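You operate a simulated robot arm through the tools that you are given. There is no shell and no other tool. Be economical: measure what you need, move in short steps, check, and stop when the job is done.

The job below is to be done with a simulated two-armed robot. You get a single attempt, and the scene is never put back.

JOB
Take the blue scrubbing brush and leave it on top of the yellow tub. Fetch the orange basin stopper and set it on top of the green rack bottle plate. Open the left door of the grey cupboard, put the white gauge block on the third shelf from the bottom of the grey cupboard, then shut the door. Open the lower drawer of the green bench, take the green steel pot and put it in the inside of the lower drawer of the green bench, then shut the drawer. Take the green-capped track bottle on the top of the short steel bench and put it away on the shelf behind the track. Fetch the empty core and set it on the green layer pad. Do these in any order. Set down upright: orange basin stopper, white gauge block, green steel pot, green-capped track bottle, empty core.
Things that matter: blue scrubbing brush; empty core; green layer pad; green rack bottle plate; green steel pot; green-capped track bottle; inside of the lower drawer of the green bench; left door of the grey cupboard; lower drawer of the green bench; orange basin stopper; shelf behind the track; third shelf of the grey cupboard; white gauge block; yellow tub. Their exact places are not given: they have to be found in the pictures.

It is judged by the outcome, as a careful person would: the job done as asked, and still so three seconds after it is handed in. It fails if anything else is knocked over, pushed out of place, dropped, spilled or broken. Lids that push on must go on centred and level and be pressed home; caps that screw on are set level and turned clockwise until they are tight.

ROBOT AND FRAMES
Two 7-joint arms with two-finger parallel grippers on one trunk, on a base that drives. Base frame: it is fixed to the floor where the robot stands at the start and does not move with it; the origin is under the middle of the robot, x ahead of it, y to its left, z up; the surface under the hand at the start is at about z = 860. Units: mm, degrees, N and s.
The left shoulder is at the start at [110, 169, 1486], the right one opposite. With the tool pointing down near the work surface each hand reaches from about 400 to 740 mm from the robot's upright axis, wherever it stands, measured 20 degrees to its own side. Places, roughly: blue scrubbing brush (10x5x7 cm) [900, 0, 900]; empty core (10x10x12 cm) [400, -1000, 900]; green layer pad (17x25x2 cm) [100, -1100, 900]; green rack bottle plate (8x8x4 cm) [300, 1100, 900]; green steel pot (7x7x9 cm) [600, -800, 900]; green-capped track bottle (7x7x22 cm) [600, -1000, 900]; inside of the lower drawer of the green bench [500, 800, 400]; left door of the grey cupboard [-400, 3300, 1000]; lower drawer of the green bench [400, 700, 500]; orange basin stopper (5x5x6 cm) [800, 0, 900]; shelf behind the track (60x12 cm) [-6580, -3320, 620]; third shelf of the grey cupboard [-100, 3100, 900]; white gauge block (5x4x5 cm) [400, 600, 900]; yellow tub (10x10x8 cm) [-500, 4200, 1000]. Payload 1.57 kg a hand.
The TCP of each hand is the grasp point between the finger pads, 30 mm short of the fingertips. In the tool frame z runs along the fingers and y along their closing line. The gripper opens to 80 mm. The fingers are 17 mm wide and 12 mm thick; the gripper's body (40 by 82 mm) begins 80 mm behind the TCP.
Orientation is that of the tool frame in the base frame, as a unit quaternion [x, y, z, w]. With the fingers straight down and closing along the base's y, the tool's x points along the base's -x, its y along +y and its z along -z.

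CONTROLS
- The arms move only by the tool move_arm. It takes "left_plan", "right_plan" or both (then of equal length, played together; a hand with none holds still); each is a list of rows, each a list of 7 numbers: the opening, from 0 (shut) to 1 (fully open), then the shift along the tool's x, y, z in mm, then the turn, a rotation vector about the tool's x, y, z in degrees. In form: [[grip, tx, ty, tz, ax, ay, az], ...]. A call has 1 to 8 rows; each row shifts and turns the commanded pose from where the row before left it, along the tool's axes as they then stand. Each row takes 0.2 s and may step no farther than 50 mm and 8.6 degrees from the row before; otherwise, or with a gripper value out of range, the whole call is refused. A pose out of reach is approached as far as the arm can. The call stops where the force on the tool passes 40 N (or 10 N more than at its start, if that is more) or the arm is blocked; 0.2 s more then pass. The fingers move at their own pace (about 72 mm/s each) and stop on an object; they squeeze with about 43 N. The grip force told is the motor's: it shows also when the fingers shut on nothing. Time passes only in rows, and 0.2 s behind the last, so rows that do not move let the fingers close. It gives the time, the measured TCP pose, the force on the tool (base axes), the opening and the grip force at its end, in the units of the frame above (readings bear some noise), with the torque about the TCP (base axes, N m) and any sound that the robot's microphone picked up.
- Cameras (640 x 400 px; columns grow to the right, rows downward): "scene" is now at [139.1, -4.5, 1645.1]; the picture's right is [-0.09, -1.00, 0.00], its down [-0.93, 0.08, -0.37] and it looks along [0.37, -0.03, -0.93] (base axes); focal length 214 px, centre (320, 200). "left" rides on the left gripper at [72, 7, -122] in its tool frame; the picture's right is [-0.09, 1.00, 0.00], its down [-0.84, -0.08, -0.54] and it looks along [-0.54, -0.05, 0.84] (tool axes); focal length 238 px, centre (320, 200). "right" rides on the right gripper at [72, -7, -122] in its tool frame; the picture's right is [0.09, 1.00, 0.00], its down [-0.84, 0.08, -0.54] and it looks along [-0.54, 0.05, 0.84] (tool axes); focal length 238 px, centre (320, 200).
- get_image(camera): a new picture of that camera. No time passes.
- slide_trunk(by): slides the trunk up (or, below 0, down) by that many mm; the arms and the scene camera ride with it, the base frame stays. It gives what a move gives, with no picture.
- steer(legs): drives the robot by 1 to 6 legs, each [ahead, left, turn to the left] in mm, mm and degrees, along the robot's own axes; the way and the turn of a leg run together, so that a leg with both is an arc; at most 1500 mm and 180 degrees a leg. The arms and the cameras ride along, it lands a little off, and it stops where it bumps. It gives what a move gives.
- turn_head(pan, tilt): turns the head with the scene camera to pan (to the left, within 86 degrees either way) and tilt (down, from -29 to 69), counted from straight ahead of the robot. It gives what a move gives.
- locate(camera, pixels): for up to 12 pixels [column, row] of the newest picture of that camera ("zoom" is the newest enlarged one), the place [x, y, z] in the base frame of the surface seen there, good to about 3 mm. No time passes.
- close_up(camera, box): a new picture of the part [left, top, right, bottom] of that camera's present view, enlarged. No time passes.
- job_done(): hands the job in; it is judged then, once.

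Work in short steps. Measure before you move; look again where a grasp or a placing could have gone wrong, and mend it. You have 322 turns and 216 pictures in all, those below and enlarged ones among them. Open the grippers and draw the arms clear of the work before you hand the job in, unless the task says otherwise; then end with one line.

The tools are called after "Emit:" as a command line: name --argument value ..., lists and objects as JSON in quotes. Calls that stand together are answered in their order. move_arm: Moves the arms, as the interface text tells. Its arguments: {"type":"object","properties":{"left_plan":{"type":"array","items":{"type":"array","items":{"type":"number"}}},"right_plan":{"type":"array","items":{"type":"array","items":{"type":"number"}}}},"required":[]} The other tools are called the same way: slide_trunk (by) slides the trunk up or down; steer (legs) drives the base; turn_head (pan, tilt) turns the head that bears the scene camera; get_image (camera) takes a picture; locate (camera, pixels) gives the place of the surface under pixels of a picture; close_up (camera, box) takes an enlarged picture of a part of a camera's view; job_done () hands the job in.

At the start:

```text
t: 0.0
left_position: [669.9, 243.0, 1145.4]
left_tool_rot: [-0.001, 1.0, 0.0, 0.0]
left_wrist_force: [0.7, 0.5, -0.1]
left_wrist_torque: [0.01, -0.01, 0.01]
left_width: 80.2
left_grasp_force: 0.1
right_position: [662.3, -258.4, 1076.2]
right_tool_rot: [0.0, 1.0, 0.0, 0.0]
right_wrist_force: [0.3, 0.2, 0.0]
right_wrist_torque: [0.05, 0.0, 0.04]
right_width: 79.9
right_grasp_force: 0.1
trunk travel left (down, up): [-800.0, 90.0]
robot x, y, heading: [-0.6, -3.4, 0.0]
head pan, tilt: [-5.1, 68.3]
```

scene: 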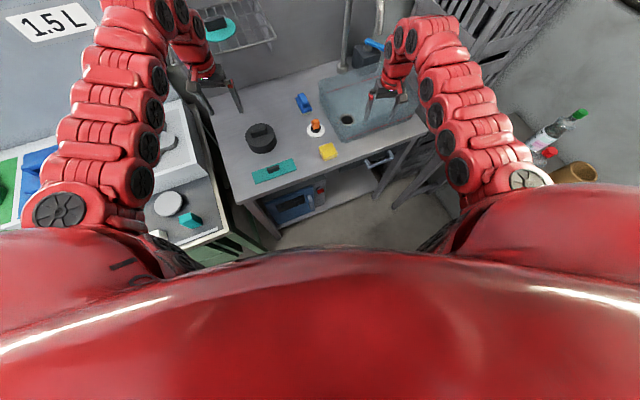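
right: 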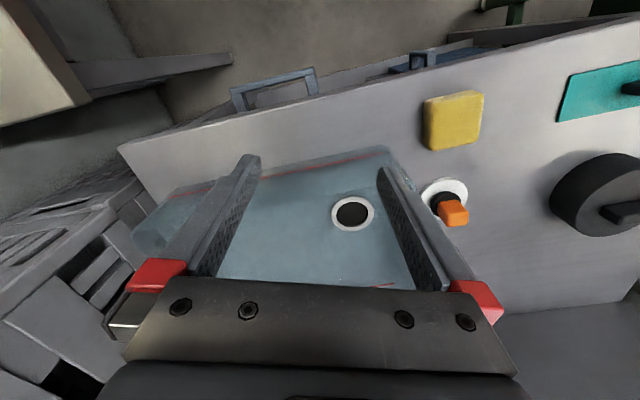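
left: 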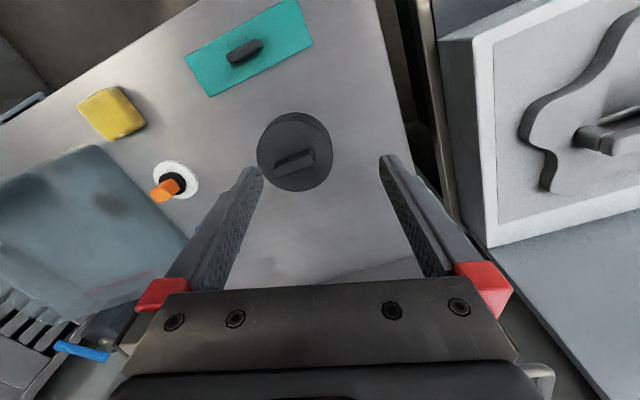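

I start by looking around: level the head and look ahead first.

Emit:
turn_head --pan 0 --tilt 40

Emit:
get_image --camera "scene"

Emit:
turn_head --pan 70 --tilt 35

Emit:
get_image --camera "scene"

Emit:
turn_head --pan -70 --tilt 35

Emit:
get_image --camera "scene"

```text
t: 0.9
left_position: [668.5, 242.5, 1144.4]
left_tool_rot: [0.0, 1.0, 0.0, -0.001]
left_wrist_force: [-0.3, 0.3, 0.1]
left_wrist_torque: [0.03, -0.05, 0.03]
left_width: 79.9
left_grasp_force: 0.1
right_position: [663.1, -260.5, 1077.1]
right_tool_rot: [0.0, 1.0, 0.0, 0.001]
right_wrist_force: [0.3, 0.2, -0.3]
right_wrist_torque: [0.02, -0.04, 0.01]
right_width: 80.3
right_grasp_force: 0.2
trunk travel left (down, up): [-800.0, 90.0]
robot x, y, heading: [4.1, -0.4, -0.0]
head pan, tilt: [0.0, 40.0]
```

```text
212 pictures are left
```

scene: 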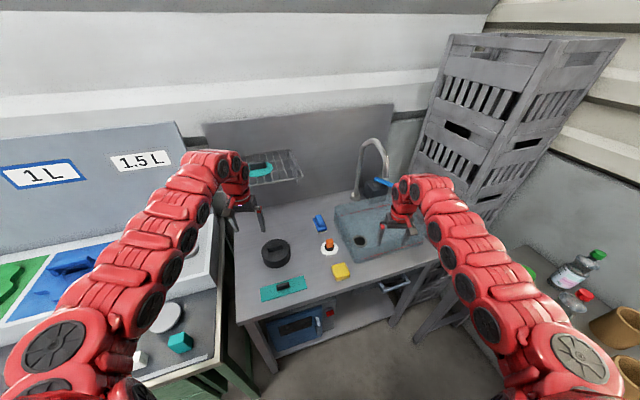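

```text
t: 2.3
left_position: [668.3, 242.0, 1145.7]
left_tool_rot: [0.0, 1.0, 0.0, 0.0]
left_wrist_force: [0.4, 0.4, -0.9]
left_wrist_torque: [0.03, -0.02, 0.0]
left_width: 79.8
left_grasp_force: 0.1
right_position: [663.3, -259.4, 1076.3]
right_tool_rot: [0.001, 1.0, 0.0, 0.0]
right_wrist_force: [0.1, -0.6, 0.6]
right_wrist_torque: [0.01, 0.0, -0.04]
right_width: 79.9
right_grasp_force: 0.0
trunk travel left (down, up): [-800.0, 90.0]
robot x, y, heading: [2.0, 3.1, -0.0]
head pan, tilt: [70.0, 35.0]
```

```text
211 pictures are left
```

scene: 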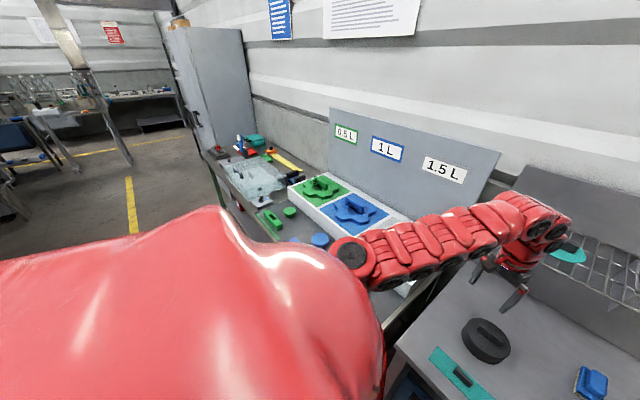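

```text
t: 4.6
left_position: [667.5, 241.2, 1144.7]
left_tool_rot: [0.0, 1.0, 0.001, 0.0]
left_wrist_force: [-0.8, 0.1, -0.3]
left_wrist_torque: [0.04, -0.01, 0.0]
left_width: 79.8
left_grasp_force: 0.0
right_position: [662.6, -260.6, 1076.4]
right_tool_rot: [0.001, 1.0, 0.0, 0.0]
right_wrist_force: [-0.4, -0.1, -0.6]
right_wrist_torque: [-0.01, -0.01, 0.01]
right_width: 80.0
right_grasp_force: 0.2
trunk travel left (down, up): [-800.0, 90.0]
robot x, y, heading: [-0.4, 2.0, -0.1]
head pan, tilt: [-70.0, 35.0]
```

```text
210 pictures are left
```

scene: 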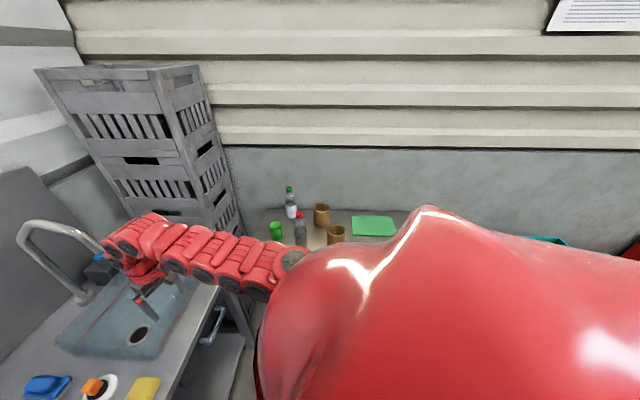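

I look back ahead and measure the brush and stopper on the sink bench.

Emit:
turn_head --pan 0 --tilt 50

Emit:
close_up --camera "scene" --box '[220, 100, 480, 263]'

```text
t: 6.0
left_position: [669.6, 244.1, 1145.4]
left_tool_rot: [0.0, 1.0, 0.0, 0.0]
left_wrist_force: [0.7, 0.3, 0.1]
left_wrist_torque: [0.02, 0.0, 0.0]
left_width: 79.9
left_grasp_force: 0.1
right_position: [662.7, -259.8, 1076.5]
right_tool_rot: [0.001, 1.0, 0.0, -0.001]
right_wrist_force: [-0.2, -0.5, -0.2]
right_wrist_torque: [0.01, 0.01, -0.04]
right_width: 80.0
right_grasp_force: 0.1
trunk travel left (down, up): [-800.0, 90.0]
robot x, y, heading: [3.8, 0.9, 0.1]
head pan, tilt: [0.0, 50.0]
```

```text
2.45 times, centred on (350, 182) of scene
```

zoom: 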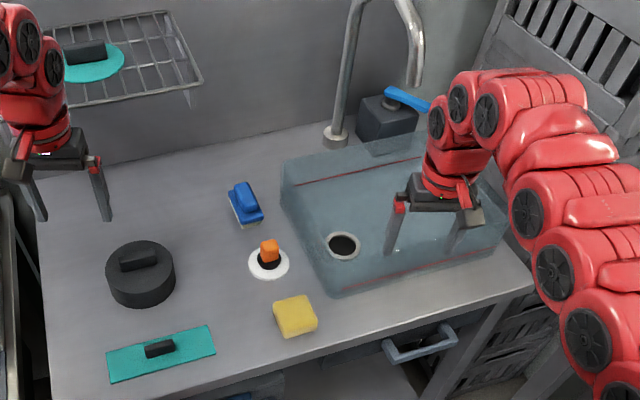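

Emit:
locate --camera "zoom" --pixels '[[246, 202], [240, 187], [252, 210], [236, 222], [260, 219], [270, 250], [269, 245], [254, 262], [269, 276], [288, 264], [230, 250]]'

Emit:
close_up --camera "scene" --box '[300, 165, 364, 215]'

```text
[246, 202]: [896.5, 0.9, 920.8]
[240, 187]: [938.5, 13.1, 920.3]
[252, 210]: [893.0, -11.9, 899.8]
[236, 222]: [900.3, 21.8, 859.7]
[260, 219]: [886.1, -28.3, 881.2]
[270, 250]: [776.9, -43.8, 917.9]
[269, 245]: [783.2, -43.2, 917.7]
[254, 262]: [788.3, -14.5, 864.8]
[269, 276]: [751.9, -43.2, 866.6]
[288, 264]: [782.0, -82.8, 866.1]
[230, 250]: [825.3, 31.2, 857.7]
```

```text
8.00 times, centred on (332, 190) of scene
```

zoom: 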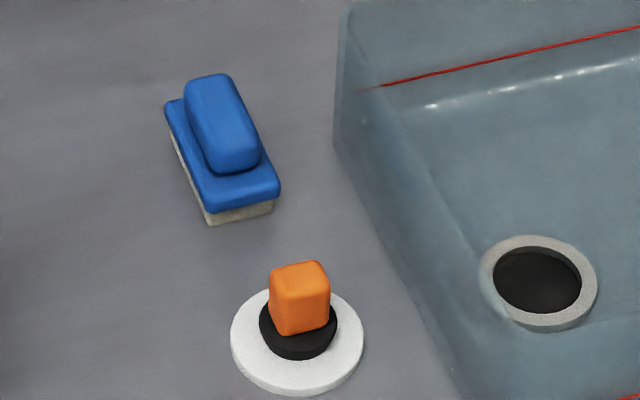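

Emit:
locate --camera "zoom" --pixels '[[205, 78], [191, 90], [220, 165], [255, 150], [222, 120], [270, 270], [327, 262], [330, 290], [278, 285], [300, 270], [300, 350], [300, 390]]'

Emit:
turn_head --pan 75 --tilt 50

Emit:
get_image --camera "scene"

```text
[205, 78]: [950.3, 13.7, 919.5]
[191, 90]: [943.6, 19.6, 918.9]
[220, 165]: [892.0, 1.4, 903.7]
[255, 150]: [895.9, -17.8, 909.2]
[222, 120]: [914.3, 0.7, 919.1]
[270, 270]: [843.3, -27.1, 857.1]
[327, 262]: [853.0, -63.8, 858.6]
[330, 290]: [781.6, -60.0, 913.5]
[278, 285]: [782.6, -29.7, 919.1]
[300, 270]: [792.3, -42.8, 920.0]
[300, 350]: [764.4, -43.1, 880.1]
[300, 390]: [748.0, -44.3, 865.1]
```

```text
t: 7.5
left_position: [668.9, 243.5, 1145.3]
left_tool_rot: [0.0, 1.0, 0.0, 0.0]
left_wrist_force: [-0.6, 0.8, 0.0]
left_wrist_torque: [0.01, 0.02, 0.01]
left_width: 80.0
left_grasp_force: 0.0
right_position: [662.2, -259.2, 1076.9]
right_tool_rot: [0.0, 1.0, 0.0, 0.0]
right_wrist_force: [0.0, -0.2, 0.1]
right_wrist_torque: [0.02, -0.02, -0.04]
right_width: 80.1
right_grasp_force: 0.0
trunk travel left (down, up): [-800.0, 90.0]
robot x, y, heading: [2.8, 3.3, 0.0]
head pan, tilt: [75.0, 50.0]
```

```text
207 pictures are left
```

scene: 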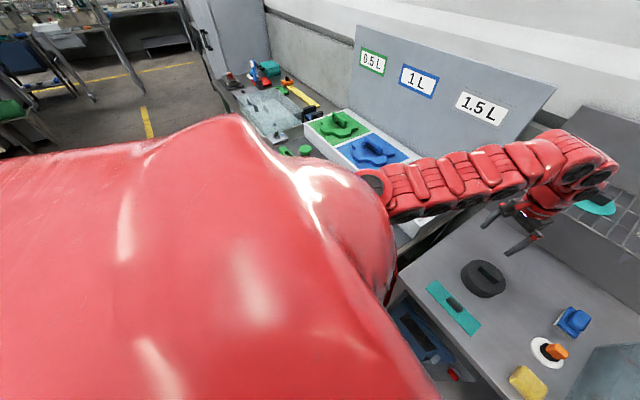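

I check the clearance in front of the robot (bench edge, shelf, floor).

Emit:
turn_head --pan 0 --tilt 60

Emit:
get_image --camera "scene"

Emit:
locate --camera "scene" --pixels '[[250, 218], [330, 196], [400, 175], [300, 232], [320, 240], [330, 225], [220, 285], [190, 280], [470, 215], [560, 180], [360, 205]]'

```text
t: 8.9
left_position: [668.7, 242.1, 1144.4]
left_tool_rot: [-0.001, 1.0, 0.0, 0.001]
left_wrist_force: [0.4, -0.3, -0.3]
left_wrist_torque: [-0.02, 0.0, 0.02]
left_width: 80.0
left_grasp_force: 0.0
right_position: [662.7, -260.1, 1077.4]
right_tool_rot: [0.001, 1.0, 0.001, 0.0]
right_wrist_force: [-0.3, -0.3, -1.0]
right_wrist_torque: [-0.02, -0.01, -0.01]
right_width: 79.7
right_grasp_force: 0.1
trunk travel left (down, up): [-800.0, 90.0]
robot x, y, heading: [3.3, -0.5, 0.0]
head pan, tilt: [0.0, 60.0]
```

```text
206 pictures are left
```

scene: 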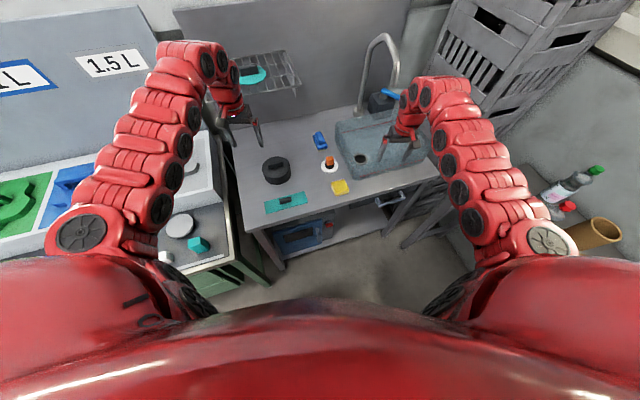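

```text
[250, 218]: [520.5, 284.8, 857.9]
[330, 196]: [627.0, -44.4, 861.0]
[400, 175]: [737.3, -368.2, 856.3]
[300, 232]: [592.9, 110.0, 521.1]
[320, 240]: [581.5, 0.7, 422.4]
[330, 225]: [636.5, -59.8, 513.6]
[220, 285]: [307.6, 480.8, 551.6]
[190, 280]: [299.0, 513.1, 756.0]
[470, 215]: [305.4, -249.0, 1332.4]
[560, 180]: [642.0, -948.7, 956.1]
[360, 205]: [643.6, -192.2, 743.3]
```

I measure obstacles that the arms could sweep into: the wire rack, the label board, tap.

Emit:
locate --camera "scene" --pixels '[[238, 98], [300, 85], [250, 72], [265, 110], [146, 66], [130, 30], [100, 70], [210, 150], [360, 50], [395, 92], [400, 240], [480, 60]]'

```text
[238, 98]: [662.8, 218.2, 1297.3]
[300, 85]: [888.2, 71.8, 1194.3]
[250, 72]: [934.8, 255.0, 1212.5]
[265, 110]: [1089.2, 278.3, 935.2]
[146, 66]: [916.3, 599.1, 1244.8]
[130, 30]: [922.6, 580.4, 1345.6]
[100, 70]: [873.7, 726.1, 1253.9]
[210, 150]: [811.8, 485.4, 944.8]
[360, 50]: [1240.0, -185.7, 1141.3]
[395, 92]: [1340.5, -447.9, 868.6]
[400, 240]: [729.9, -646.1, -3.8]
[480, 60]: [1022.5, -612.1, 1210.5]
```

I pull the left hand back 150 mm, then turn to square up with the sink bench and edge forward.

Emit:
move_arm --left_plan '[[1, 50, 0, 0, 0, 0, 0], [1, 50, 0, 0, 0, 0, 0], [1, 50, 0, 0, 0, 0, 0]]' --right_plan '[[1, 40, 0, 0, 0, 0, 0], [1, 40, 0, 0, 0, 0, 0], [1, 0, 0, 0, 0, 0, 0]]'

Emit:
steer --legs '[[0, 0, 18], [0, -200, 0], [180, 0, 0]]'

Emit:
turn_head --pan 0 --tilt 55

Emit:
get_image --camera "scene"

```text
t: 9.7
left_position: [638.6, 244.3, 1144.0]
left_tool_rot: [-0.001, 1.0, -0.001, 0.0]
left_wrist_force: [0.1, 0.8, -0.1]
left_wrist_torque: [-0.01, -0.02, 0.01]
left_width: 80.1
left_grasp_force: 0.0
left hand out of reach, approached as far as the arm can: row 1, 2, 3
right_position: [641.8, -260.3, 1078.3]
right_tool_rot: [0.0, 1.0, 0.0, 0.0]
right_wrist_force: [0.3, -0.6, -0.8]
right_wrist_torque: [0.01, 0.0, -0.03]
right_width: 80.0
right_grasp_force: 0.1
right hand out of reach, approached as far as the arm can: row 1, 2
trunk travel left (down, up): [-800.0, 90.0]
robot x, y, heading: [0.3, -1.0, -0.0]
head pan, tilt: [0.0, 60.0]
```

```text
t: 13.4
left_position: [762.3, 293.6, 1144.9]
left_tool_rot: [-0.157, 0.988, -0.001, 0.001]
left_wrist_force: [-0.3, 0.1, 0.1]
left_wrist_torque: [0.01, -0.02, 0.02]
left_width: 79.9
left_grasp_force: 0.1
right_position: [920.0, -185.1, 1077.6]
right_tool_rot: [-0.154, 0.988, 0.001, 0.0]
right_wrist_force: [-0.7, 0.1, 0.4]
right_wrist_torque: [0.03, 0.03, 0.05]
right_width: 80.0
right_grasp_force: 0.1
trunk travel left (down, up): [-800.0, 90.0]
robot x, y, heading: [232.9, -134.3, 17.9]
head pan, tilt: [0.0, 60.0]
```

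```text
t: 14.1
left_position: [765.0, 293.7, 1143.6]
left_tool_rot: [-0.157, 0.988, 0.0, -0.001]
left_wrist_force: [0.1, -0.5, 1.0]
left_wrist_torque: [-0.01, 0.03, 0.01]
left_width: 79.9
left_grasp_force: 0.0
right_position: [921.7, -184.8, 1076.1]
right_tool_rot: [-0.155, 0.988, -0.001, -0.001]
right_wrist_force: [0.7, 0.2, -0.6]
right_wrist_torque: [0.04, -0.01, 0.0]
right_width: 79.7
right_grasp_force: 0.1
trunk travel left (down, up): [-800.0, 90.0]
robot x, y, heading: [231.7, -133.9, 18.0]
head pan, tilt: [0.0, 55.0]
```

```text
205 pictures are left
```

scene: 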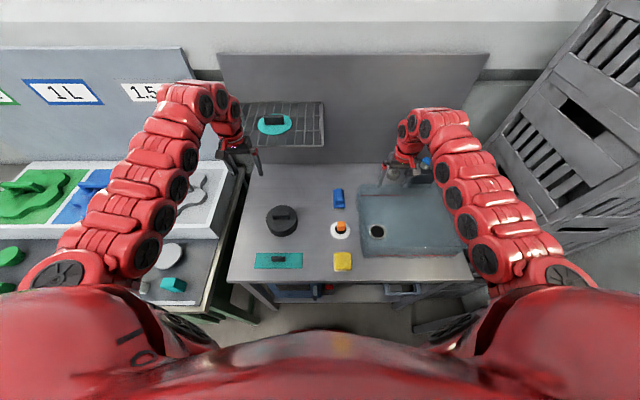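

The right hand sits at the tap side; I move it left (clear in front of the rack), then down, and look from its camera.

Emit:
move_arm --right_plan '[[1, 0, 45, 0, 0, 0, 0], [1, 0, 45, 0, 0, 0, 0], [1, 0, 45, 0, 0, 0, 0], [1, 0, 44, 0, 0, 0, 0], [1, 0, 0, 40, 0, 0, 0], [1, 0, 0, 30, 0, 0, 0]]'

Emit:
get_image --camera "right"

Emit:
get_image --camera "scene"

```text
t: 15.5
left_position: [763.4, 292.4, 1144.4]
left_tool_rot: [-0.157, 0.988, -0.001, 0.0]
left_wrist_force: [-0.1, 0.2, -0.4]
left_wrist_torque: [-0.01, 0.02, -0.01]
left_width: 80.3
left_grasp_force: 0.2
right_position: [866.0, -16.2, 1008.1]
right_tool_rot: [-0.155, 0.988, 0.0, -0.001]
right_wrist_force: [-0.5, 0.0, -0.6]
right_wrist_torque: [-0.02, 0.02, -0.05]
right_width: 79.8
right_grasp_force: 0.0
trunk travel left (down, up): [-800.0, 90.0]
robot x, y, heading: [229.8, -135.4, 17.8]
head pan, tilt: [0.0, 55.0]
```

```text
204 pictures are left
```

right: 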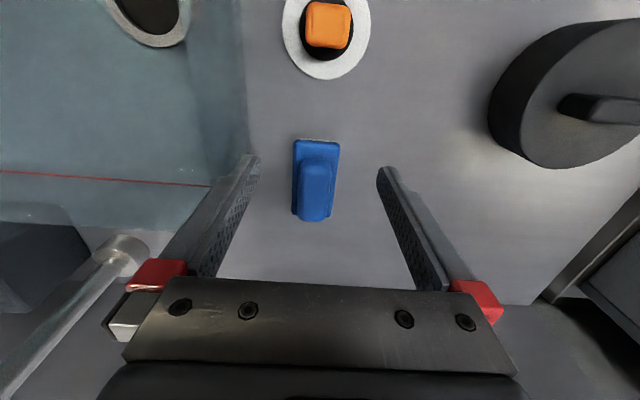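

```text
203 pictures are left
```

scene: 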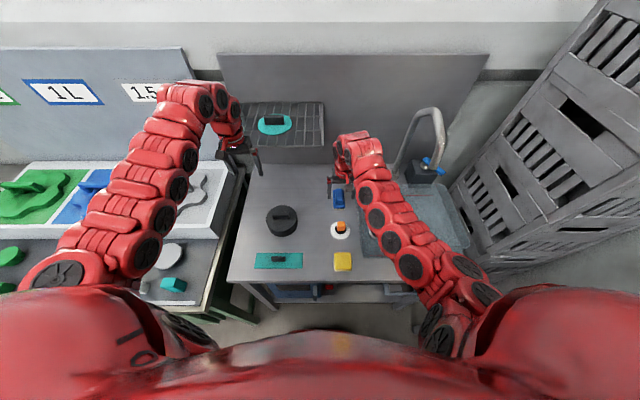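

Emit:
locate --camera "right" --pixels '[[316, 170], [304, 190], [331, 190], [314, 215], [320, 145], [297, 200], [336, 200], [327, 20], [327, 45], [308, 20], [350, 20]]'

```text
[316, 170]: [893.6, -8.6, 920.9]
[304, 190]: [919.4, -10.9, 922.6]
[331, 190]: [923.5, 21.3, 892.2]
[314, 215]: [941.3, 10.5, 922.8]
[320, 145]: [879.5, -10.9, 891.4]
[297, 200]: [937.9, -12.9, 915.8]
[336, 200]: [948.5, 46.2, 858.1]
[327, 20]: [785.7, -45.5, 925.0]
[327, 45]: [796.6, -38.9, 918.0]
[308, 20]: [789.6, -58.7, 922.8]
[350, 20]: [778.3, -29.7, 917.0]
```

Brush handle centre is about (917, 2), top z 923, axis 22°. I move forward 54, yaw 4°, and down 82.

Emit:
move_arm --right_plan '[[1, -27, 1, 0, 0, 0, 0], [1, -27, 1, 0, 0, 0, -4], [1, 0, 0, 40, 0, 0, 0], [1, 0, 0, 42, 0, 0, 0], [1, 0, 0, 0, 0, 0, 0]]'

Emit:
get_image --camera "right"

```text
t: 16.7
left_position: [763.7, 291.7, 1144.8]
left_tool_rot: [-0.155, 0.988, 0.0, 0.0]
left_wrist_force: [0.1, -1.0, 0.1]
left_wrist_torque: [0.02, 0.0, 0.0]
left_width: 79.9
left_grasp_force: 0.0
right_position: [916.2, 1.4, 924.3]
right_tool_rot: [-0.189, 0.982, 0.001, 0.0]
right_wrist_force: [-0.4, 0.7, -0.2]
right_wrist_torque: [-0.01, -0.01, 0.02]
right_width: 80.0
right_grasp_force: 0.0
trunk travel left (down, up): [-800.0, 90.0]
robot x, y, heading: [229.9, -132.0, 17.9]
head pan, tilt: [0.0, 55.0]
```

```text
202 pictures are left
```

right: 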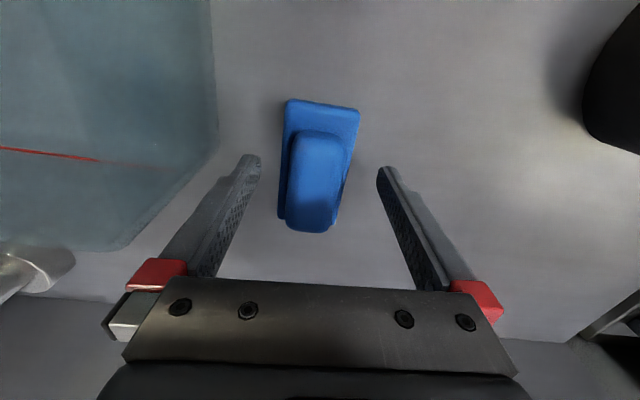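

Centred over the handle; close the grip and lift.

Emit:
move_arm --right_plan '[[0, 0, 0, 0, 0, 0, 0], [0, 0, 0, 0, 0, 0, 0], [0, 0, 0, 0, 0, 0, 0], [0, 0, 0, -40, 0, 0, 0], [0, 0, 0, -40, 0, 0, 0], [0, 50, 0, 0, 0, 0, 0]]'

Emit:
get_image --camera "right"

```text
t: 18.1
left_position: [762.6, 292.7, 1143.8]
left_tool_rot: [-0.156, 0.988, 0.0, -0.001]
left_wrist_force: [0.6, -0.6, 0.5]
left_wrist_torque: [-0.01, 0.0, 0.01]
left_width: 80.0
left_grasp_force: 0.0
right_position: [912.5, -66.0, 988.4]
right_tool_rot: [-0.139, 0.989, -0.053, 0.005]
right_wrist_force: [-2.7, 11.0, 3.9]
right_wrist_torque: [0.23, 0.02, 0.08]
right_width: 0.1
right_grasp_force: 21.2
trunk travel left (down, up): [-800.0, 90.0]
robot x, y, heading: [230.6, -135.2, 17.8]
head pan, tilt: [0.0, 55.0]
stopped in row 6 (right hand): the force on the tool passed its limit at 97 N (the readings are from after the stop); the commanded pose is now the measured one
```

```text
201 pictures are left
```

right: 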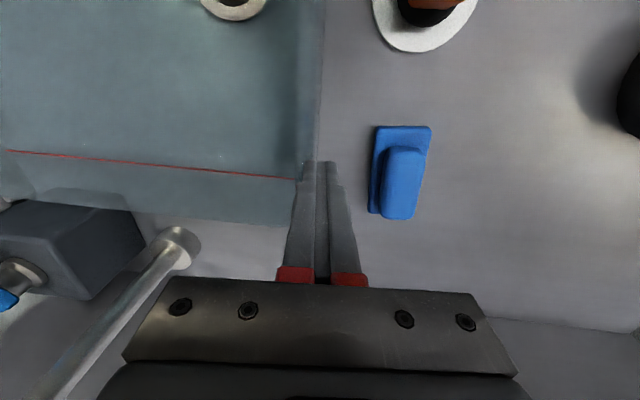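

The fingers shut on nothing and something pushed the arm; I look at the scene.

Emit:
get_image --camera "scene"

Emit:
close_up --camera "scene" --box '[220, 70, 476, 230]'

```text
200 pictures are left
```

scene: 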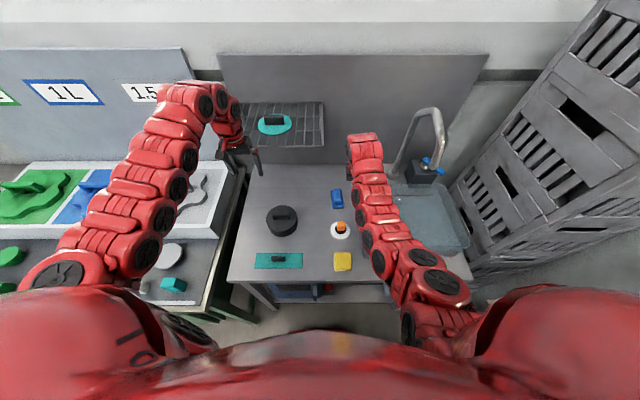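

```text
2.50 times, centred on (348, 150) of scene
```

zoom: 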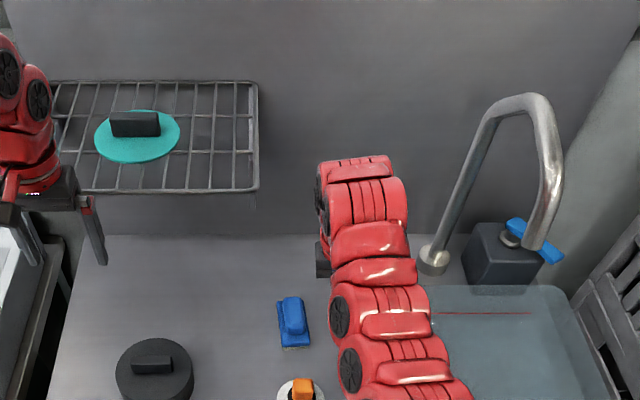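

The wrist hit the wire rack while lifting; the brush is still standing. I retract clear, open, and restore the orientation.

Emit:
move_arm --right_plan '[[0.5, 40, -10, 0, 0, 0, 0], [1, 0, 0, 0, -6.1, -0.6, -5.8], [1, 0, 0, 0, 0, 0, 0]]'

Emit:
get_image --camera "right"

```text
t: 18.4
left_position: [763.8, 298.2, 1142.1]
left_tool_rot: [-0.157, 0.988, -0.003, -0.002]
left_wrist_force: [-1.3, 0.2, 0.0]
left_wrist_torque: [-0.01, -0.01, 0.03]
left_width: 80.0
left_grasp_force: 0.1
right_position: [902.6, -60.9, 986.4]
right_tool_rot: [-0.148, 0.988, -0.046, 0.012]
right_wrist_force: [0.9, 27.0, -11.0]
right_wrist_torque: [0.9, 0.08, 0.32]
right_width: 17.6
right_grasp_force: 0.1
trunk travel left (down, up): [-800.0, 90.0]
robot x, y, heading: [230.3, -134.1, 17.8]
head pan, tilt: [0.0, 55.0]
stopped in row 1 (right hand): the force on the tool passed its limit at 83 N (the readings are from after the stop); the commanded pose is now the measured one
```

```text
198 pictures are left
```

right: 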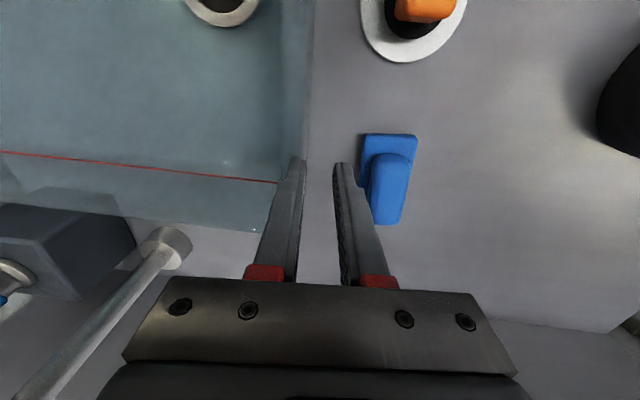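

I check what is touching: measure the arm links, the tap and the rack near the hand.

Emit:
get_image --camera "scene"

Emit:
locate --camera "scene" --pixels '[[322, 145], [324, 105], [365, 145], [375, 200], [385, 240], [435, 285], [395, 178], [430, 110], [400, 150], [437, 140], [322, 125], [425, 320]]'

```text
197 pictures are left
```

scene: 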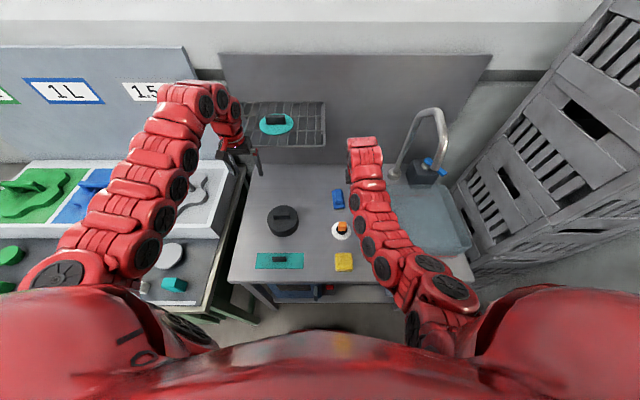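

```text
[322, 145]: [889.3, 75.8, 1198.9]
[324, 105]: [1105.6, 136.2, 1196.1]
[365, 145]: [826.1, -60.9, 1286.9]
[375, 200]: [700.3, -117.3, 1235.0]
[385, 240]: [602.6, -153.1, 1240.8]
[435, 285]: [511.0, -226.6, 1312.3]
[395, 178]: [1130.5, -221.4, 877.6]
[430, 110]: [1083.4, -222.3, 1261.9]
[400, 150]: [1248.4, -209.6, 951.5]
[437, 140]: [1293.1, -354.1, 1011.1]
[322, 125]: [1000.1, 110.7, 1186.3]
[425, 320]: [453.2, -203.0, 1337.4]
```

Emit:
move_arm --right_plan '[[1, 0, 0, 0, 0, 0, 0], [1, 0, 0, 0, 0, 0, 0], [1, 0, 0, 0, 0, 0, 0]]'

Emit:
close_up --camera "scene" --box '[310, 110, 502, 350]'

```text
t: 18.9
left_position: [762.6, 300.9, 1141.0]
left_tool_rot: [-0.159, 0.987, -0.004, -0.002]
left_wrist_force: [0.0, 0.3, 0.3]
left_wrist_torque: [-0.02, 0.0, -0.02]
left_width: 79.8
left_grasp_force: 0.1
right_position: [896.1, -48.9, 985.7]
right_tool_rot: [-0.16, 0.986, -0.04, 0.011]
right_wrist_force: [-7.0, 37.7, -14.3]
right_wrist_torque: [1.49, 0.3, 0.1]
right_width: 46.1
right_grasp_force: 0.0
trunk travel left (down, up): [-800.0, 90.0]
robot x, y, heading: [234.0, -133.1, 18.2]
head pan, tilt: [0.0, 55.0]
stopped in row 2 (right hand): the force on the tool passed its limit at 43 N (the readings are from after the stop); the commanded pose is now the measured one
```

```text
1.67 times, centred on (406, 230) of scene
```

zoom: 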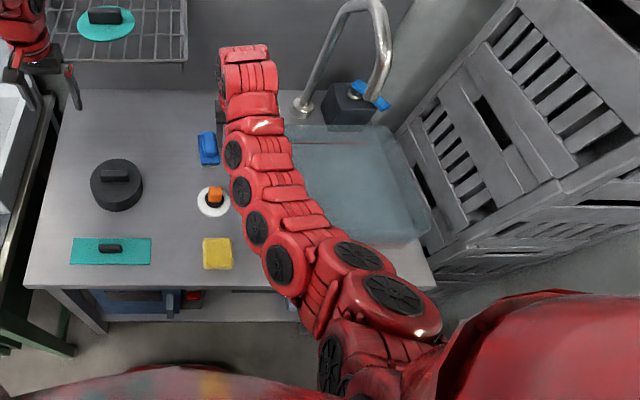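

The arm looks tightly folded. I try unfolding: a little forward and to the right, slowly.

Emit:
move_arm --right_plan '[[1, -15, -20, 0, 0, 0, 0]]'

Emit:
get_image --camera "right"

```text
t: 19.2
left_position: [758.9, 300.3, 1143.2]
left_tool_rot: [-0.16, 0.987, -0.003, -0.002]
left_wrist_force: [-0.5, 0.4, 0.0]
left_wrist_torque: [0.04, 0.03, -0.01]
left_width: 79.9
left_grasp_force: 0.0
right_position: [896.3, -47.1, 985.8]
right_tool_rot: [-0.166, 0.986, -0.033, 0.003]
right_wrist_force: [-15.8, 30.0, 3.3]
right_wrist_torque: [0.67, 0.4, -0.34]
right_width: 51.3
right_grasp_force: 0.1
trunk travel left (down, up): [-800.0, 90.0]
robot x, y, heading: [230.5, -132.9, 18.5]
head pan, tilt: [0.0, 55.0]
stopped in row 1 (right hand): the force on the tool passed its limit at 59 N (the readings are from after the stop); the commanded pose is now the measured one
```

```text
195 pictures are left
```

right: 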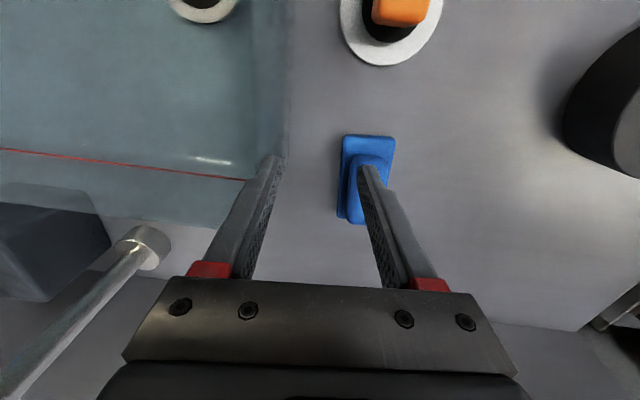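

Emit:
move_arm --right_plan '[[1, 0, 0, 0, 0, 0, 0]]'

Emit:
move_arm --right_plan '[[1, 0, 0, 0, 0, 0, 0]]'

```text
t: 19.6
left_position: [758.7, 302.0, 1142.4]
left_tool_rot: [-0.16, 0.987, -0.004, -0.001]
left_wrist_force: [-1.5, -0.6, 0.5]
left_wrist_torque: [-0.01, -0.01, 0.03]
left_width: 80.1
left_grasp_force: 0.1
right_position: [896.2, -47.7, 985.2]
right_tool_rot: [-0.164, 0.986, -0.035, 0.004]
right_wrist_force: [-13.0, 35.1, -0.2]
right_wrist_torque: [0.89, 0.36, -0.14]
right_width: 47.2
right_grasp_force: 0.0
trunk travel left (down, up): [-800.0, 90.0]
robot x, y, heading: [231.7, -132.3, 18.3]
head pan, tilt: [0.0, 55.0]
```

```text
t: 20.0
left_position: [759.5, 302.1, 1142.2]
left_tool_rot: [-0.159, 0.987, -0.003, 0.0]
left_wrist_force: [0.2, -0.1, -0.1]
left_wrist_torque: [-0.02, -0.01, 0.02]
left_width: 80.1
left_grasp_force: 0.0
right_position: [897.4, -49.1, 987.4]
right_tool_rot: [-0.163, 0.986, -0.035, 0.005]
right_wrist_force: [-12.5, 37.4, 1.1]
right_wrist_torque: [0.99, 0.36, -0.14]
right_width: 45.6
right_grasp_force: 0.0
trunk travel left (down, up): [-800.0, 90.0]
robot x, y, heading: [230.4, -136.7, 17.8]
head pan, tilt: [0.0, 55.0]
```

The right-hand finger (pixel ~(255,180)) can't open: it presses something invisible at the clear basin's edge. I measure there.

Emit:
get_image --camera "right"

Emit:
locate --camera "right" --pixels '[[272, 165], [285, 130], [250, 160], [150, 150], [100, 100], [240, 190], [150, 205], [290, 200], [362, 175], [365, 200], [300, 60], [150, 245]]'

```text
194 pictures are left
```

right: 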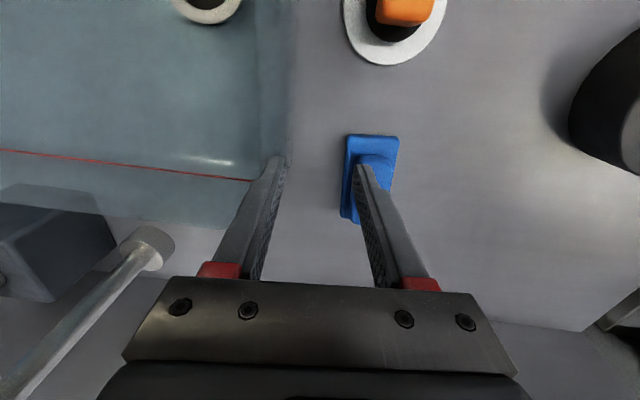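

```text
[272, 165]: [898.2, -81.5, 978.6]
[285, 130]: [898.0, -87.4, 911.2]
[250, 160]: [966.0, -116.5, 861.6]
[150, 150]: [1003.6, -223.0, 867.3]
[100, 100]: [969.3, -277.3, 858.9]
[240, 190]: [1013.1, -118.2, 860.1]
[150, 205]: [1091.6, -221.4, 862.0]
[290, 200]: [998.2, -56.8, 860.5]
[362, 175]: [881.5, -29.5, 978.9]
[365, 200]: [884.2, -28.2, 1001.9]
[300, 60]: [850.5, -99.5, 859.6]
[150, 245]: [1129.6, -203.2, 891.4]
```

The basin is a glass tank with a raised wall at about (898,-87); the opening finger presses on it. I narrow the fingers and shift left and up.

Emit:
move_arm --right_plan '[[0.3, 0, 8, 0, 0, 0, 0], [0.3, 0, 12, 0, 0, 0, 0], [0.3, 0, 0, 0, 0, 0, 0]]'

Emit:
get_image --camera "scene"

```text
t: 20.8
left_position: [762.7, 295.7, 1144.2]
left_tool_rot: [-0.158, 0.987, 0.0, 0.0]
left_wrist_force: [0.0, -0.6, -0.1]
left_wrist_torque: [0.04, 0.01, 0.0]
left_width: 80.0
left_grasp_force: 0.1
right_position: [894.0, -40.6, 984.3]
right_tool_rot: [-0.158, 0.987, -0.037, 0.005]
right_wrist_force: [0.4, 0.0, 0.0]
right_wrist_torque: [0.05, -0.04, 0.01]
right_width: 23.9
right_grasp_force: 0.0
trunk travel left (down, up): [-800.0, 90.0]
robot x, y, heading: [229.6, -137.5, 18.3]
head pan, tilt: [0.0, 55.0]
```

```text
193 pictures are left
```

scene: 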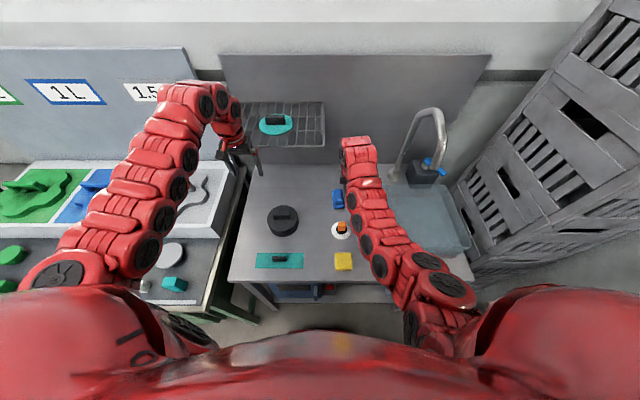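

Free again, forces zero. I'll pitch the hand 25° (wrist toward the robot, away from the rack), pulling back a bit.

Emit:
move_arm --right_plan '[[0.3, 30, 12, 0, -4.2, 0, -3.5], [0.3, 30, 10, 0, 0, 0, 0], [0.3, 0, 5, 0, 0, -8.4, 0], [0.3, 0, 0, 0, 0, -8.4, 0], [0.3, 0, 0, 0, 0, -8.4, 0], [0.3, 0, 0, 0, 0, 0, 0]]'

Emit:
get_image --camera "right"

Emit:
get_image --camera "scene"

```text
t: 22.2
left_position: [761.9, 295.8, 1143.6]
left_tool_rot: [-0.158, 0.987, -0.001, -0.001]
left_wrist_force: [-0.2, 0.4, -0.5]
left_wrist_torque: [0.0, 0.0, 0.0]
left_width: 80.3
left_grasp_force: 0.1
right_position: [829.5, -33.3, 983.6]
right_tool_rot: [-0.185, 0.959, 0.041, 0.212]
right_wrist_force: [0.1, -0.3, -0.9]
right_wrist_torque: [0.01, -0.01, 0.02]
right_width: 24.1
right_grasp_force: 0.1
trunk travel left (down, up): [-800.0, 90.0]
robot x, y, heading: [231.1, -134.8, 17.9]
head pan, tilt: [0.0, 55.0]
```

```text
192 pictures are left
```

right: 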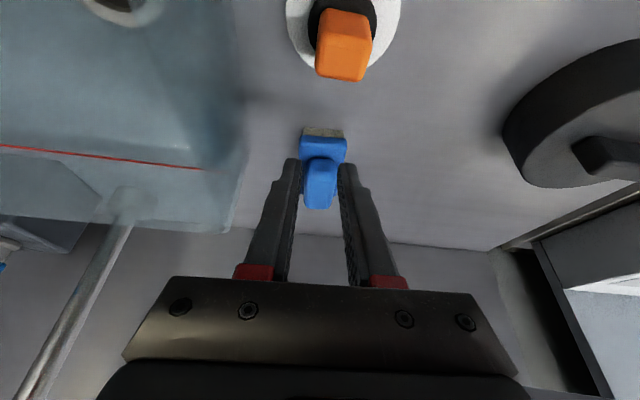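

```text
191 pictures are left
```

scene: 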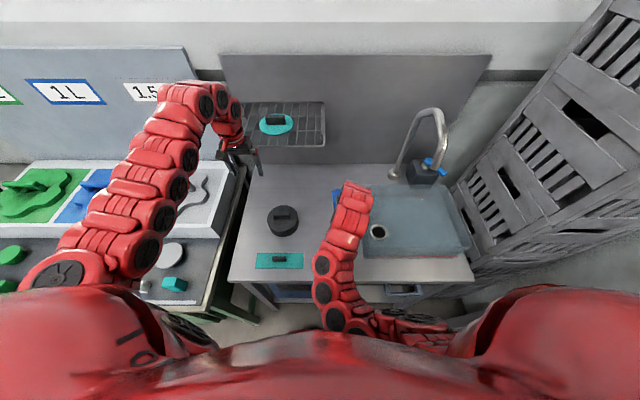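

I back the robot 80 mm for a less folded arm, then measure the brush and tank wall.

Emit:
steer --legs '[[-80, 0, 0]]'

Emit:
get_image --camera "right"

Emit:
get_image --camera "scene"

```text
t: 23.3
left_position: [685.1, 270.1, 1142.9]
left_tool_rot: [-0.159, 0.987, -0.001, -0.002]
left_wrist_force: [0.3, -0.6, 0.5]
left_wrist_torque: [0.01, 0.03, 0.0]
left_width: 80.0
left_grasp_force: 0.1
right_position: [751.1, -60.4, 983.9]
right_tool_rot: [-0.185, 0.959, 0.04, 0.211]
right_wrist_force: [0.4, 0.2, -0.8]
right_wrist_torque: [0.0, 0.02, -0.01]
right_width: 23.7
right_grasp_force: 0.0
trunk travel left (down, up): [-800.0, 90.0]
robot x, y, heading: [154.3, -157.7, 18.2]
head pan, tilt: [0.0, 55.0]
```

```text
190 pictures are left
```

right: 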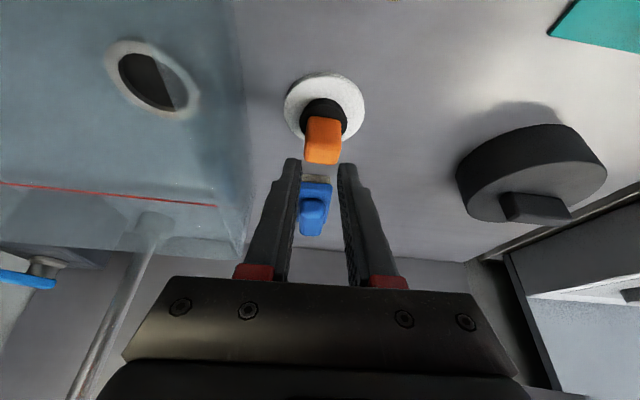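

```text
189 pictures are left
```

scene: 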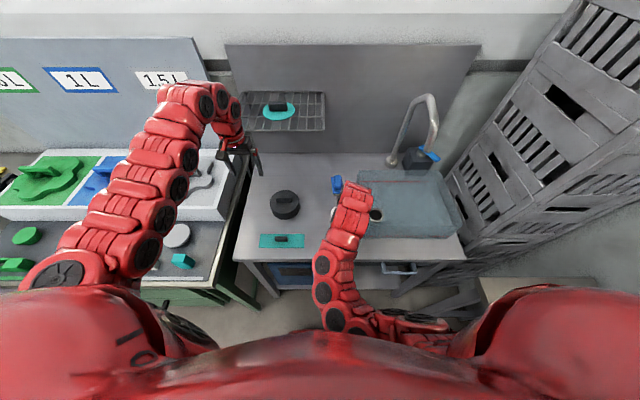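

Emit:
locate --camera "right" --pixels '[[313, 203], [313, 188], [306, 218], [320, 218], [312, 228], [245, 215], [215, 205], [238, 240], [322, 128], [340, 128], [306, 130], [322, 155]]'

Emit:
locate --camera "scene" --pixels '[[336, 185], [338, 181], [355, 172], [385, 236], [420, 170], [464, 232], [440, 170], [376, 214]]'

```text
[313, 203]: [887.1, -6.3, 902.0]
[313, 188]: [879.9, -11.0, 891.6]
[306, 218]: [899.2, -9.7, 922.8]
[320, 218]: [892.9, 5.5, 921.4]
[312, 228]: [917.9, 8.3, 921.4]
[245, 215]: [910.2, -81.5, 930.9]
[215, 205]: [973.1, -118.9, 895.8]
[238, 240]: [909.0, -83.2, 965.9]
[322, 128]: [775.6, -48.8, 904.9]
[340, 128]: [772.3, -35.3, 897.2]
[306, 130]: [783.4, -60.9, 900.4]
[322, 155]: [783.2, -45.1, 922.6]
```

```text
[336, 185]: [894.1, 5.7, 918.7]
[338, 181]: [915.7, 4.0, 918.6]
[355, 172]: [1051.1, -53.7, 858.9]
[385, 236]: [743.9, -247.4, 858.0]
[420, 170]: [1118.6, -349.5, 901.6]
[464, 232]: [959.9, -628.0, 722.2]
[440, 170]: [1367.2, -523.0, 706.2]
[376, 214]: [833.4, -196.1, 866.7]
```

Handle centre ≈(915,5), tank wall at (910,-82). I move forward 170 at this height with the hand tilted, opening, then look.

Emit:
move_arm --right_plan '[[0.3, -38.5, 0, 18.1, 0, 0, 0], [0.3, -38.5, 0, 18.1, 0, 0, 0], [0.5, -38.5, 0, 18.1, 0, 0, 0], [0.75, -38.5, 0, 18.1, 0, 0, 0], [0.75, 0, 0, 0, 0, 0, 0]]'

Emit:
get_image --camera "right"

Emit:
get_image --camera "scene"

```text
t: 24.5
left_position: [683.8, 270.6, 1144.9]
left_tool_rot: [-0.158, 0.987, -0.001, 0.0]
left_wrist_force: [0.4, 0.4, 0.2]
left_wrist_torque: [-0.01, -0.03, -0.01]
left_width: 80.3
left_grasp_force: 0.0
right_position: [907.0, 0.8, 986.1]
right_tool_rot: [-0.184, 0.959, 0.041, 0.212]
right_wrist_force: [-0.2, -0.7, -0.6]
right_wrist_torque: [0.02, -0.04, 0.0]
right_width: 59.8
right_grasp_force: 0.0
trunk travel left (down, up): [-800.0, 90.0]
robot x, y, heading: [153.0, -156.4, 18.4]
head pan, tilt: [0.0, 55.0]
```

```text
188 pictures are left
```

right: 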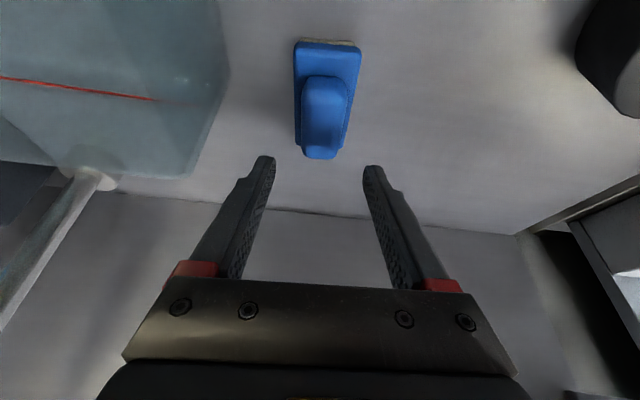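

```text
187 pictures are left
```

scene: 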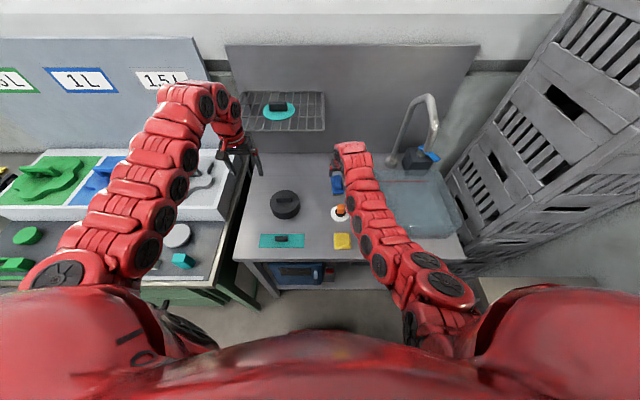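

Emit:
locate --camera "right" --pixels '[[303, 90], [346, 90], [325, 85], [305, 145], [338, 145], [321, 150], [322, 120]]'

```text
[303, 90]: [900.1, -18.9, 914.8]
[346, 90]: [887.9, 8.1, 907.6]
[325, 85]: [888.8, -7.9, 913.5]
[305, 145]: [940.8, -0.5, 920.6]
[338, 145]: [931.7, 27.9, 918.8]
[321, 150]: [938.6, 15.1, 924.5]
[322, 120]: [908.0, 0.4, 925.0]
```

Aligned. Descend 58 mm along vertical and close.

Emit:
move_arm --right_plan '[[0.75, 12.3, 1, 26.2, 0, 0, 0], [0.75, 12.3, 0, 26.2, 0, 0, 0], [0.75, 0, 0, 0, 0, 0, 0], [0, 0, 0, 0, 0, 0, 0], [0, 0, 0, 0, 0, 0, 0], [0, 0, 0, 0, 0, 0, 0]]'

Emit:
get_image --camera "right"

```text
t: 25.9
left_position: [686.1, 270.8, 1143.4]
left_tool_rot: [-0.158, 0.987, 0.0, -0.001]
left_wrist_force: [-0.1, -0.5, 0.3]
left_wrist_torque: [-0.02, -0.01, 0.01]
left_width: 79.8
left_grasp_force: 0.0
right_position: [909.3, 3.1, 927.5]
right_tool_rot: [-0.184, 0.959, 0.04, 0.212]
right_wrist_force: [0.3, 0.6, 0.5]
right_wrist_torque: [0.12, -0.14, 0.01]
right_width: 33.0
right_grasp_force: 41.0
trunk travel left (down, up): [-800.0, 90.0]
robot x, y, heading: [151.2, -158.3, 18.1]
head pan, tilt: [0.0, 55.0]
```

```text
186 pictures are left
```

right: 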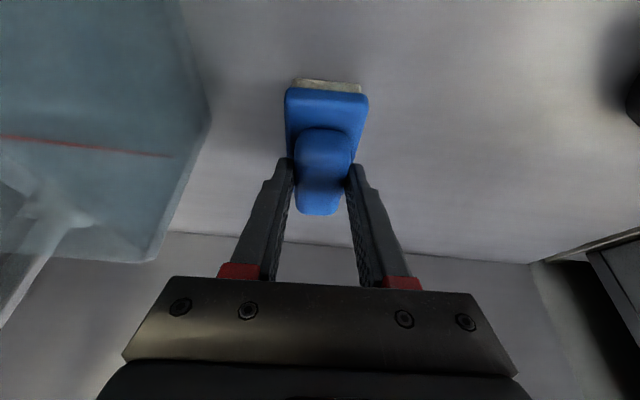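

Gripped at 33 mm width. Lift a little, check.

Emit:
move_arm --right_plan '[[0, -4.3, 0, -9, 0, 0, 0], [0, -4.3, 0, -9, 0, 0, 0], [0, 14, 0, -24.5, 0, 0, 0], [0, 0, 0, 0, 0, 0, 0]]'

Emit:
get_image --camera "right"

```text
t: 26.9
left_position: [685.2, 270.7, 1143.4]
left_tool_rot: [-0.158, 0.987, -0.001, -0.001]
left_wrist_force: [0.1, -0.3, 0.2]
left_wrist_torque: [0.03, 0.0, 0.0]
left_width: 80.0
left_grasp_force: 0.1
right_position: [889.2, -4.4, 959.8]
right_tool_rot: [-0.186, 0.959, 0.04, 0.212]
right_wrist_force: [0.9, -0.3, -1.7]
right_wrist_torque: [0.0, 0.03, -0.01]
right_width: 33.3
right_grasp_force: 41.5
trunk travel left (down, up): [-800.0, 90.0]
robot x, y, heading: [153.8, -162.8, 18.0]
head pan, tilt: [0.0, 55.0]
```

```text
185 pictures are left
```

right: 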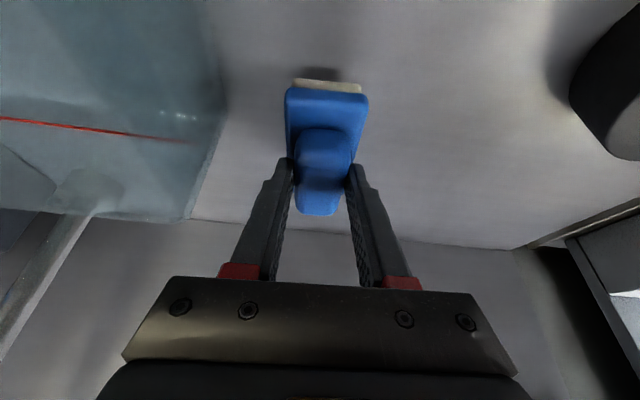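

Brush held. Raise 130 mm, then shift it right to make room for the left hand.

Emit:
move_arm --right_plan '[[0, -17, 0, -36, 0, 0, 0], [0, -17, 0, -36, 0, 0, 0], [0, -17, 0, -36, 0, 0, 0], [0, -8, 0, -18, 0, 0, 0], [0, 0, -45, 0, 0, 0, 0], [0, 0, -45, 0, 0, 0, 0], [0, 0, -45, 0, 0, 0, 0], [0, 0, -45, 0, 0, 0, 0]]'

Emit:
get_image --camera "scene"

```text
t: 28.7
left_position: [686.1, 269.4, 1144.0]
left_tool_rot: [-0.158, 0.987, 0.0, -0.002]
left_wrist_force: [0.3, -0.3, -0.5]
left_wrist_torque: [0.01, -0.01, -0.03]
left_width: 80.0
left_grasp_force: 0.1
right_position: [957.4, -175.5, 1100.3]
right_tool_rot: [-0.184, 0.959, 0.041, 0.212]
right_wrist_force: [0.6, -0.5, -1.4]
right_wrist_torque: [0.01, 0.03, 0.01]
right_width: 33.0
right_grasp_force: 41.2
trunk travel left (down, up): [-800.0, 90.0]
robot x, y, heading: [153.3, -157.2, 18.1]
head pan, tilt: [0.0, 55.0]
```

```text
184 pictures are left
```

scene: 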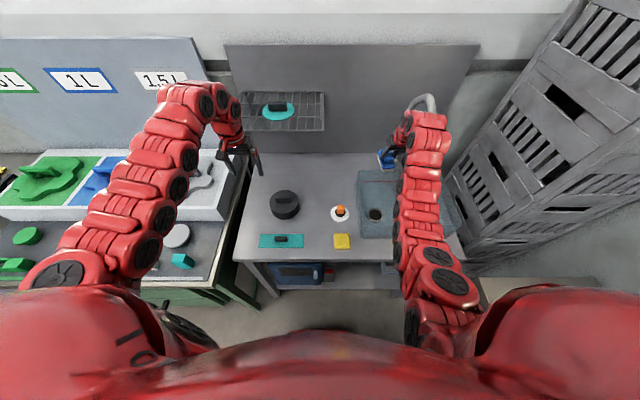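

Left hand: shift right 329 mm to above the stopper.

Emit:
move_arm --left_plan '[[1, 0, -42, 0, 0, 0, 0], [1, 0, -42, 0, 0, 0, 0], [1, 0, -42, 0, 0, 0, 0], [1, 0, -42, 0, 0, 0, 0], [1, 0, -42, 0, 0, 0, 0], [1, 0, -42, 15, 0, 0, 0], [1, 0, -42, 40, 0, 0, 0], [1, 0, -35, 45, 0, 0, 0]]'

Emit:
get_image --camera "left"

Emit:
get_image --camera "scene"

```text
refused: row 7 steps farther than a row can; nothing moved
```

```text
183 pictures are left
```

left: 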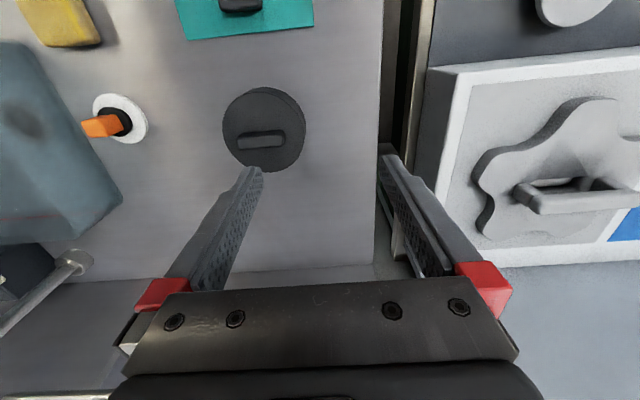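

```text
182 pictures are left
```

scene: 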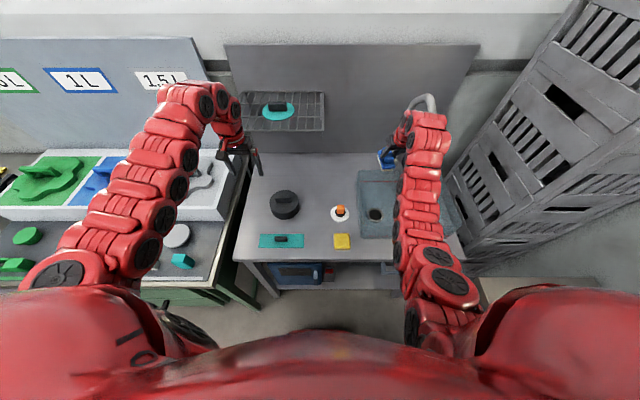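

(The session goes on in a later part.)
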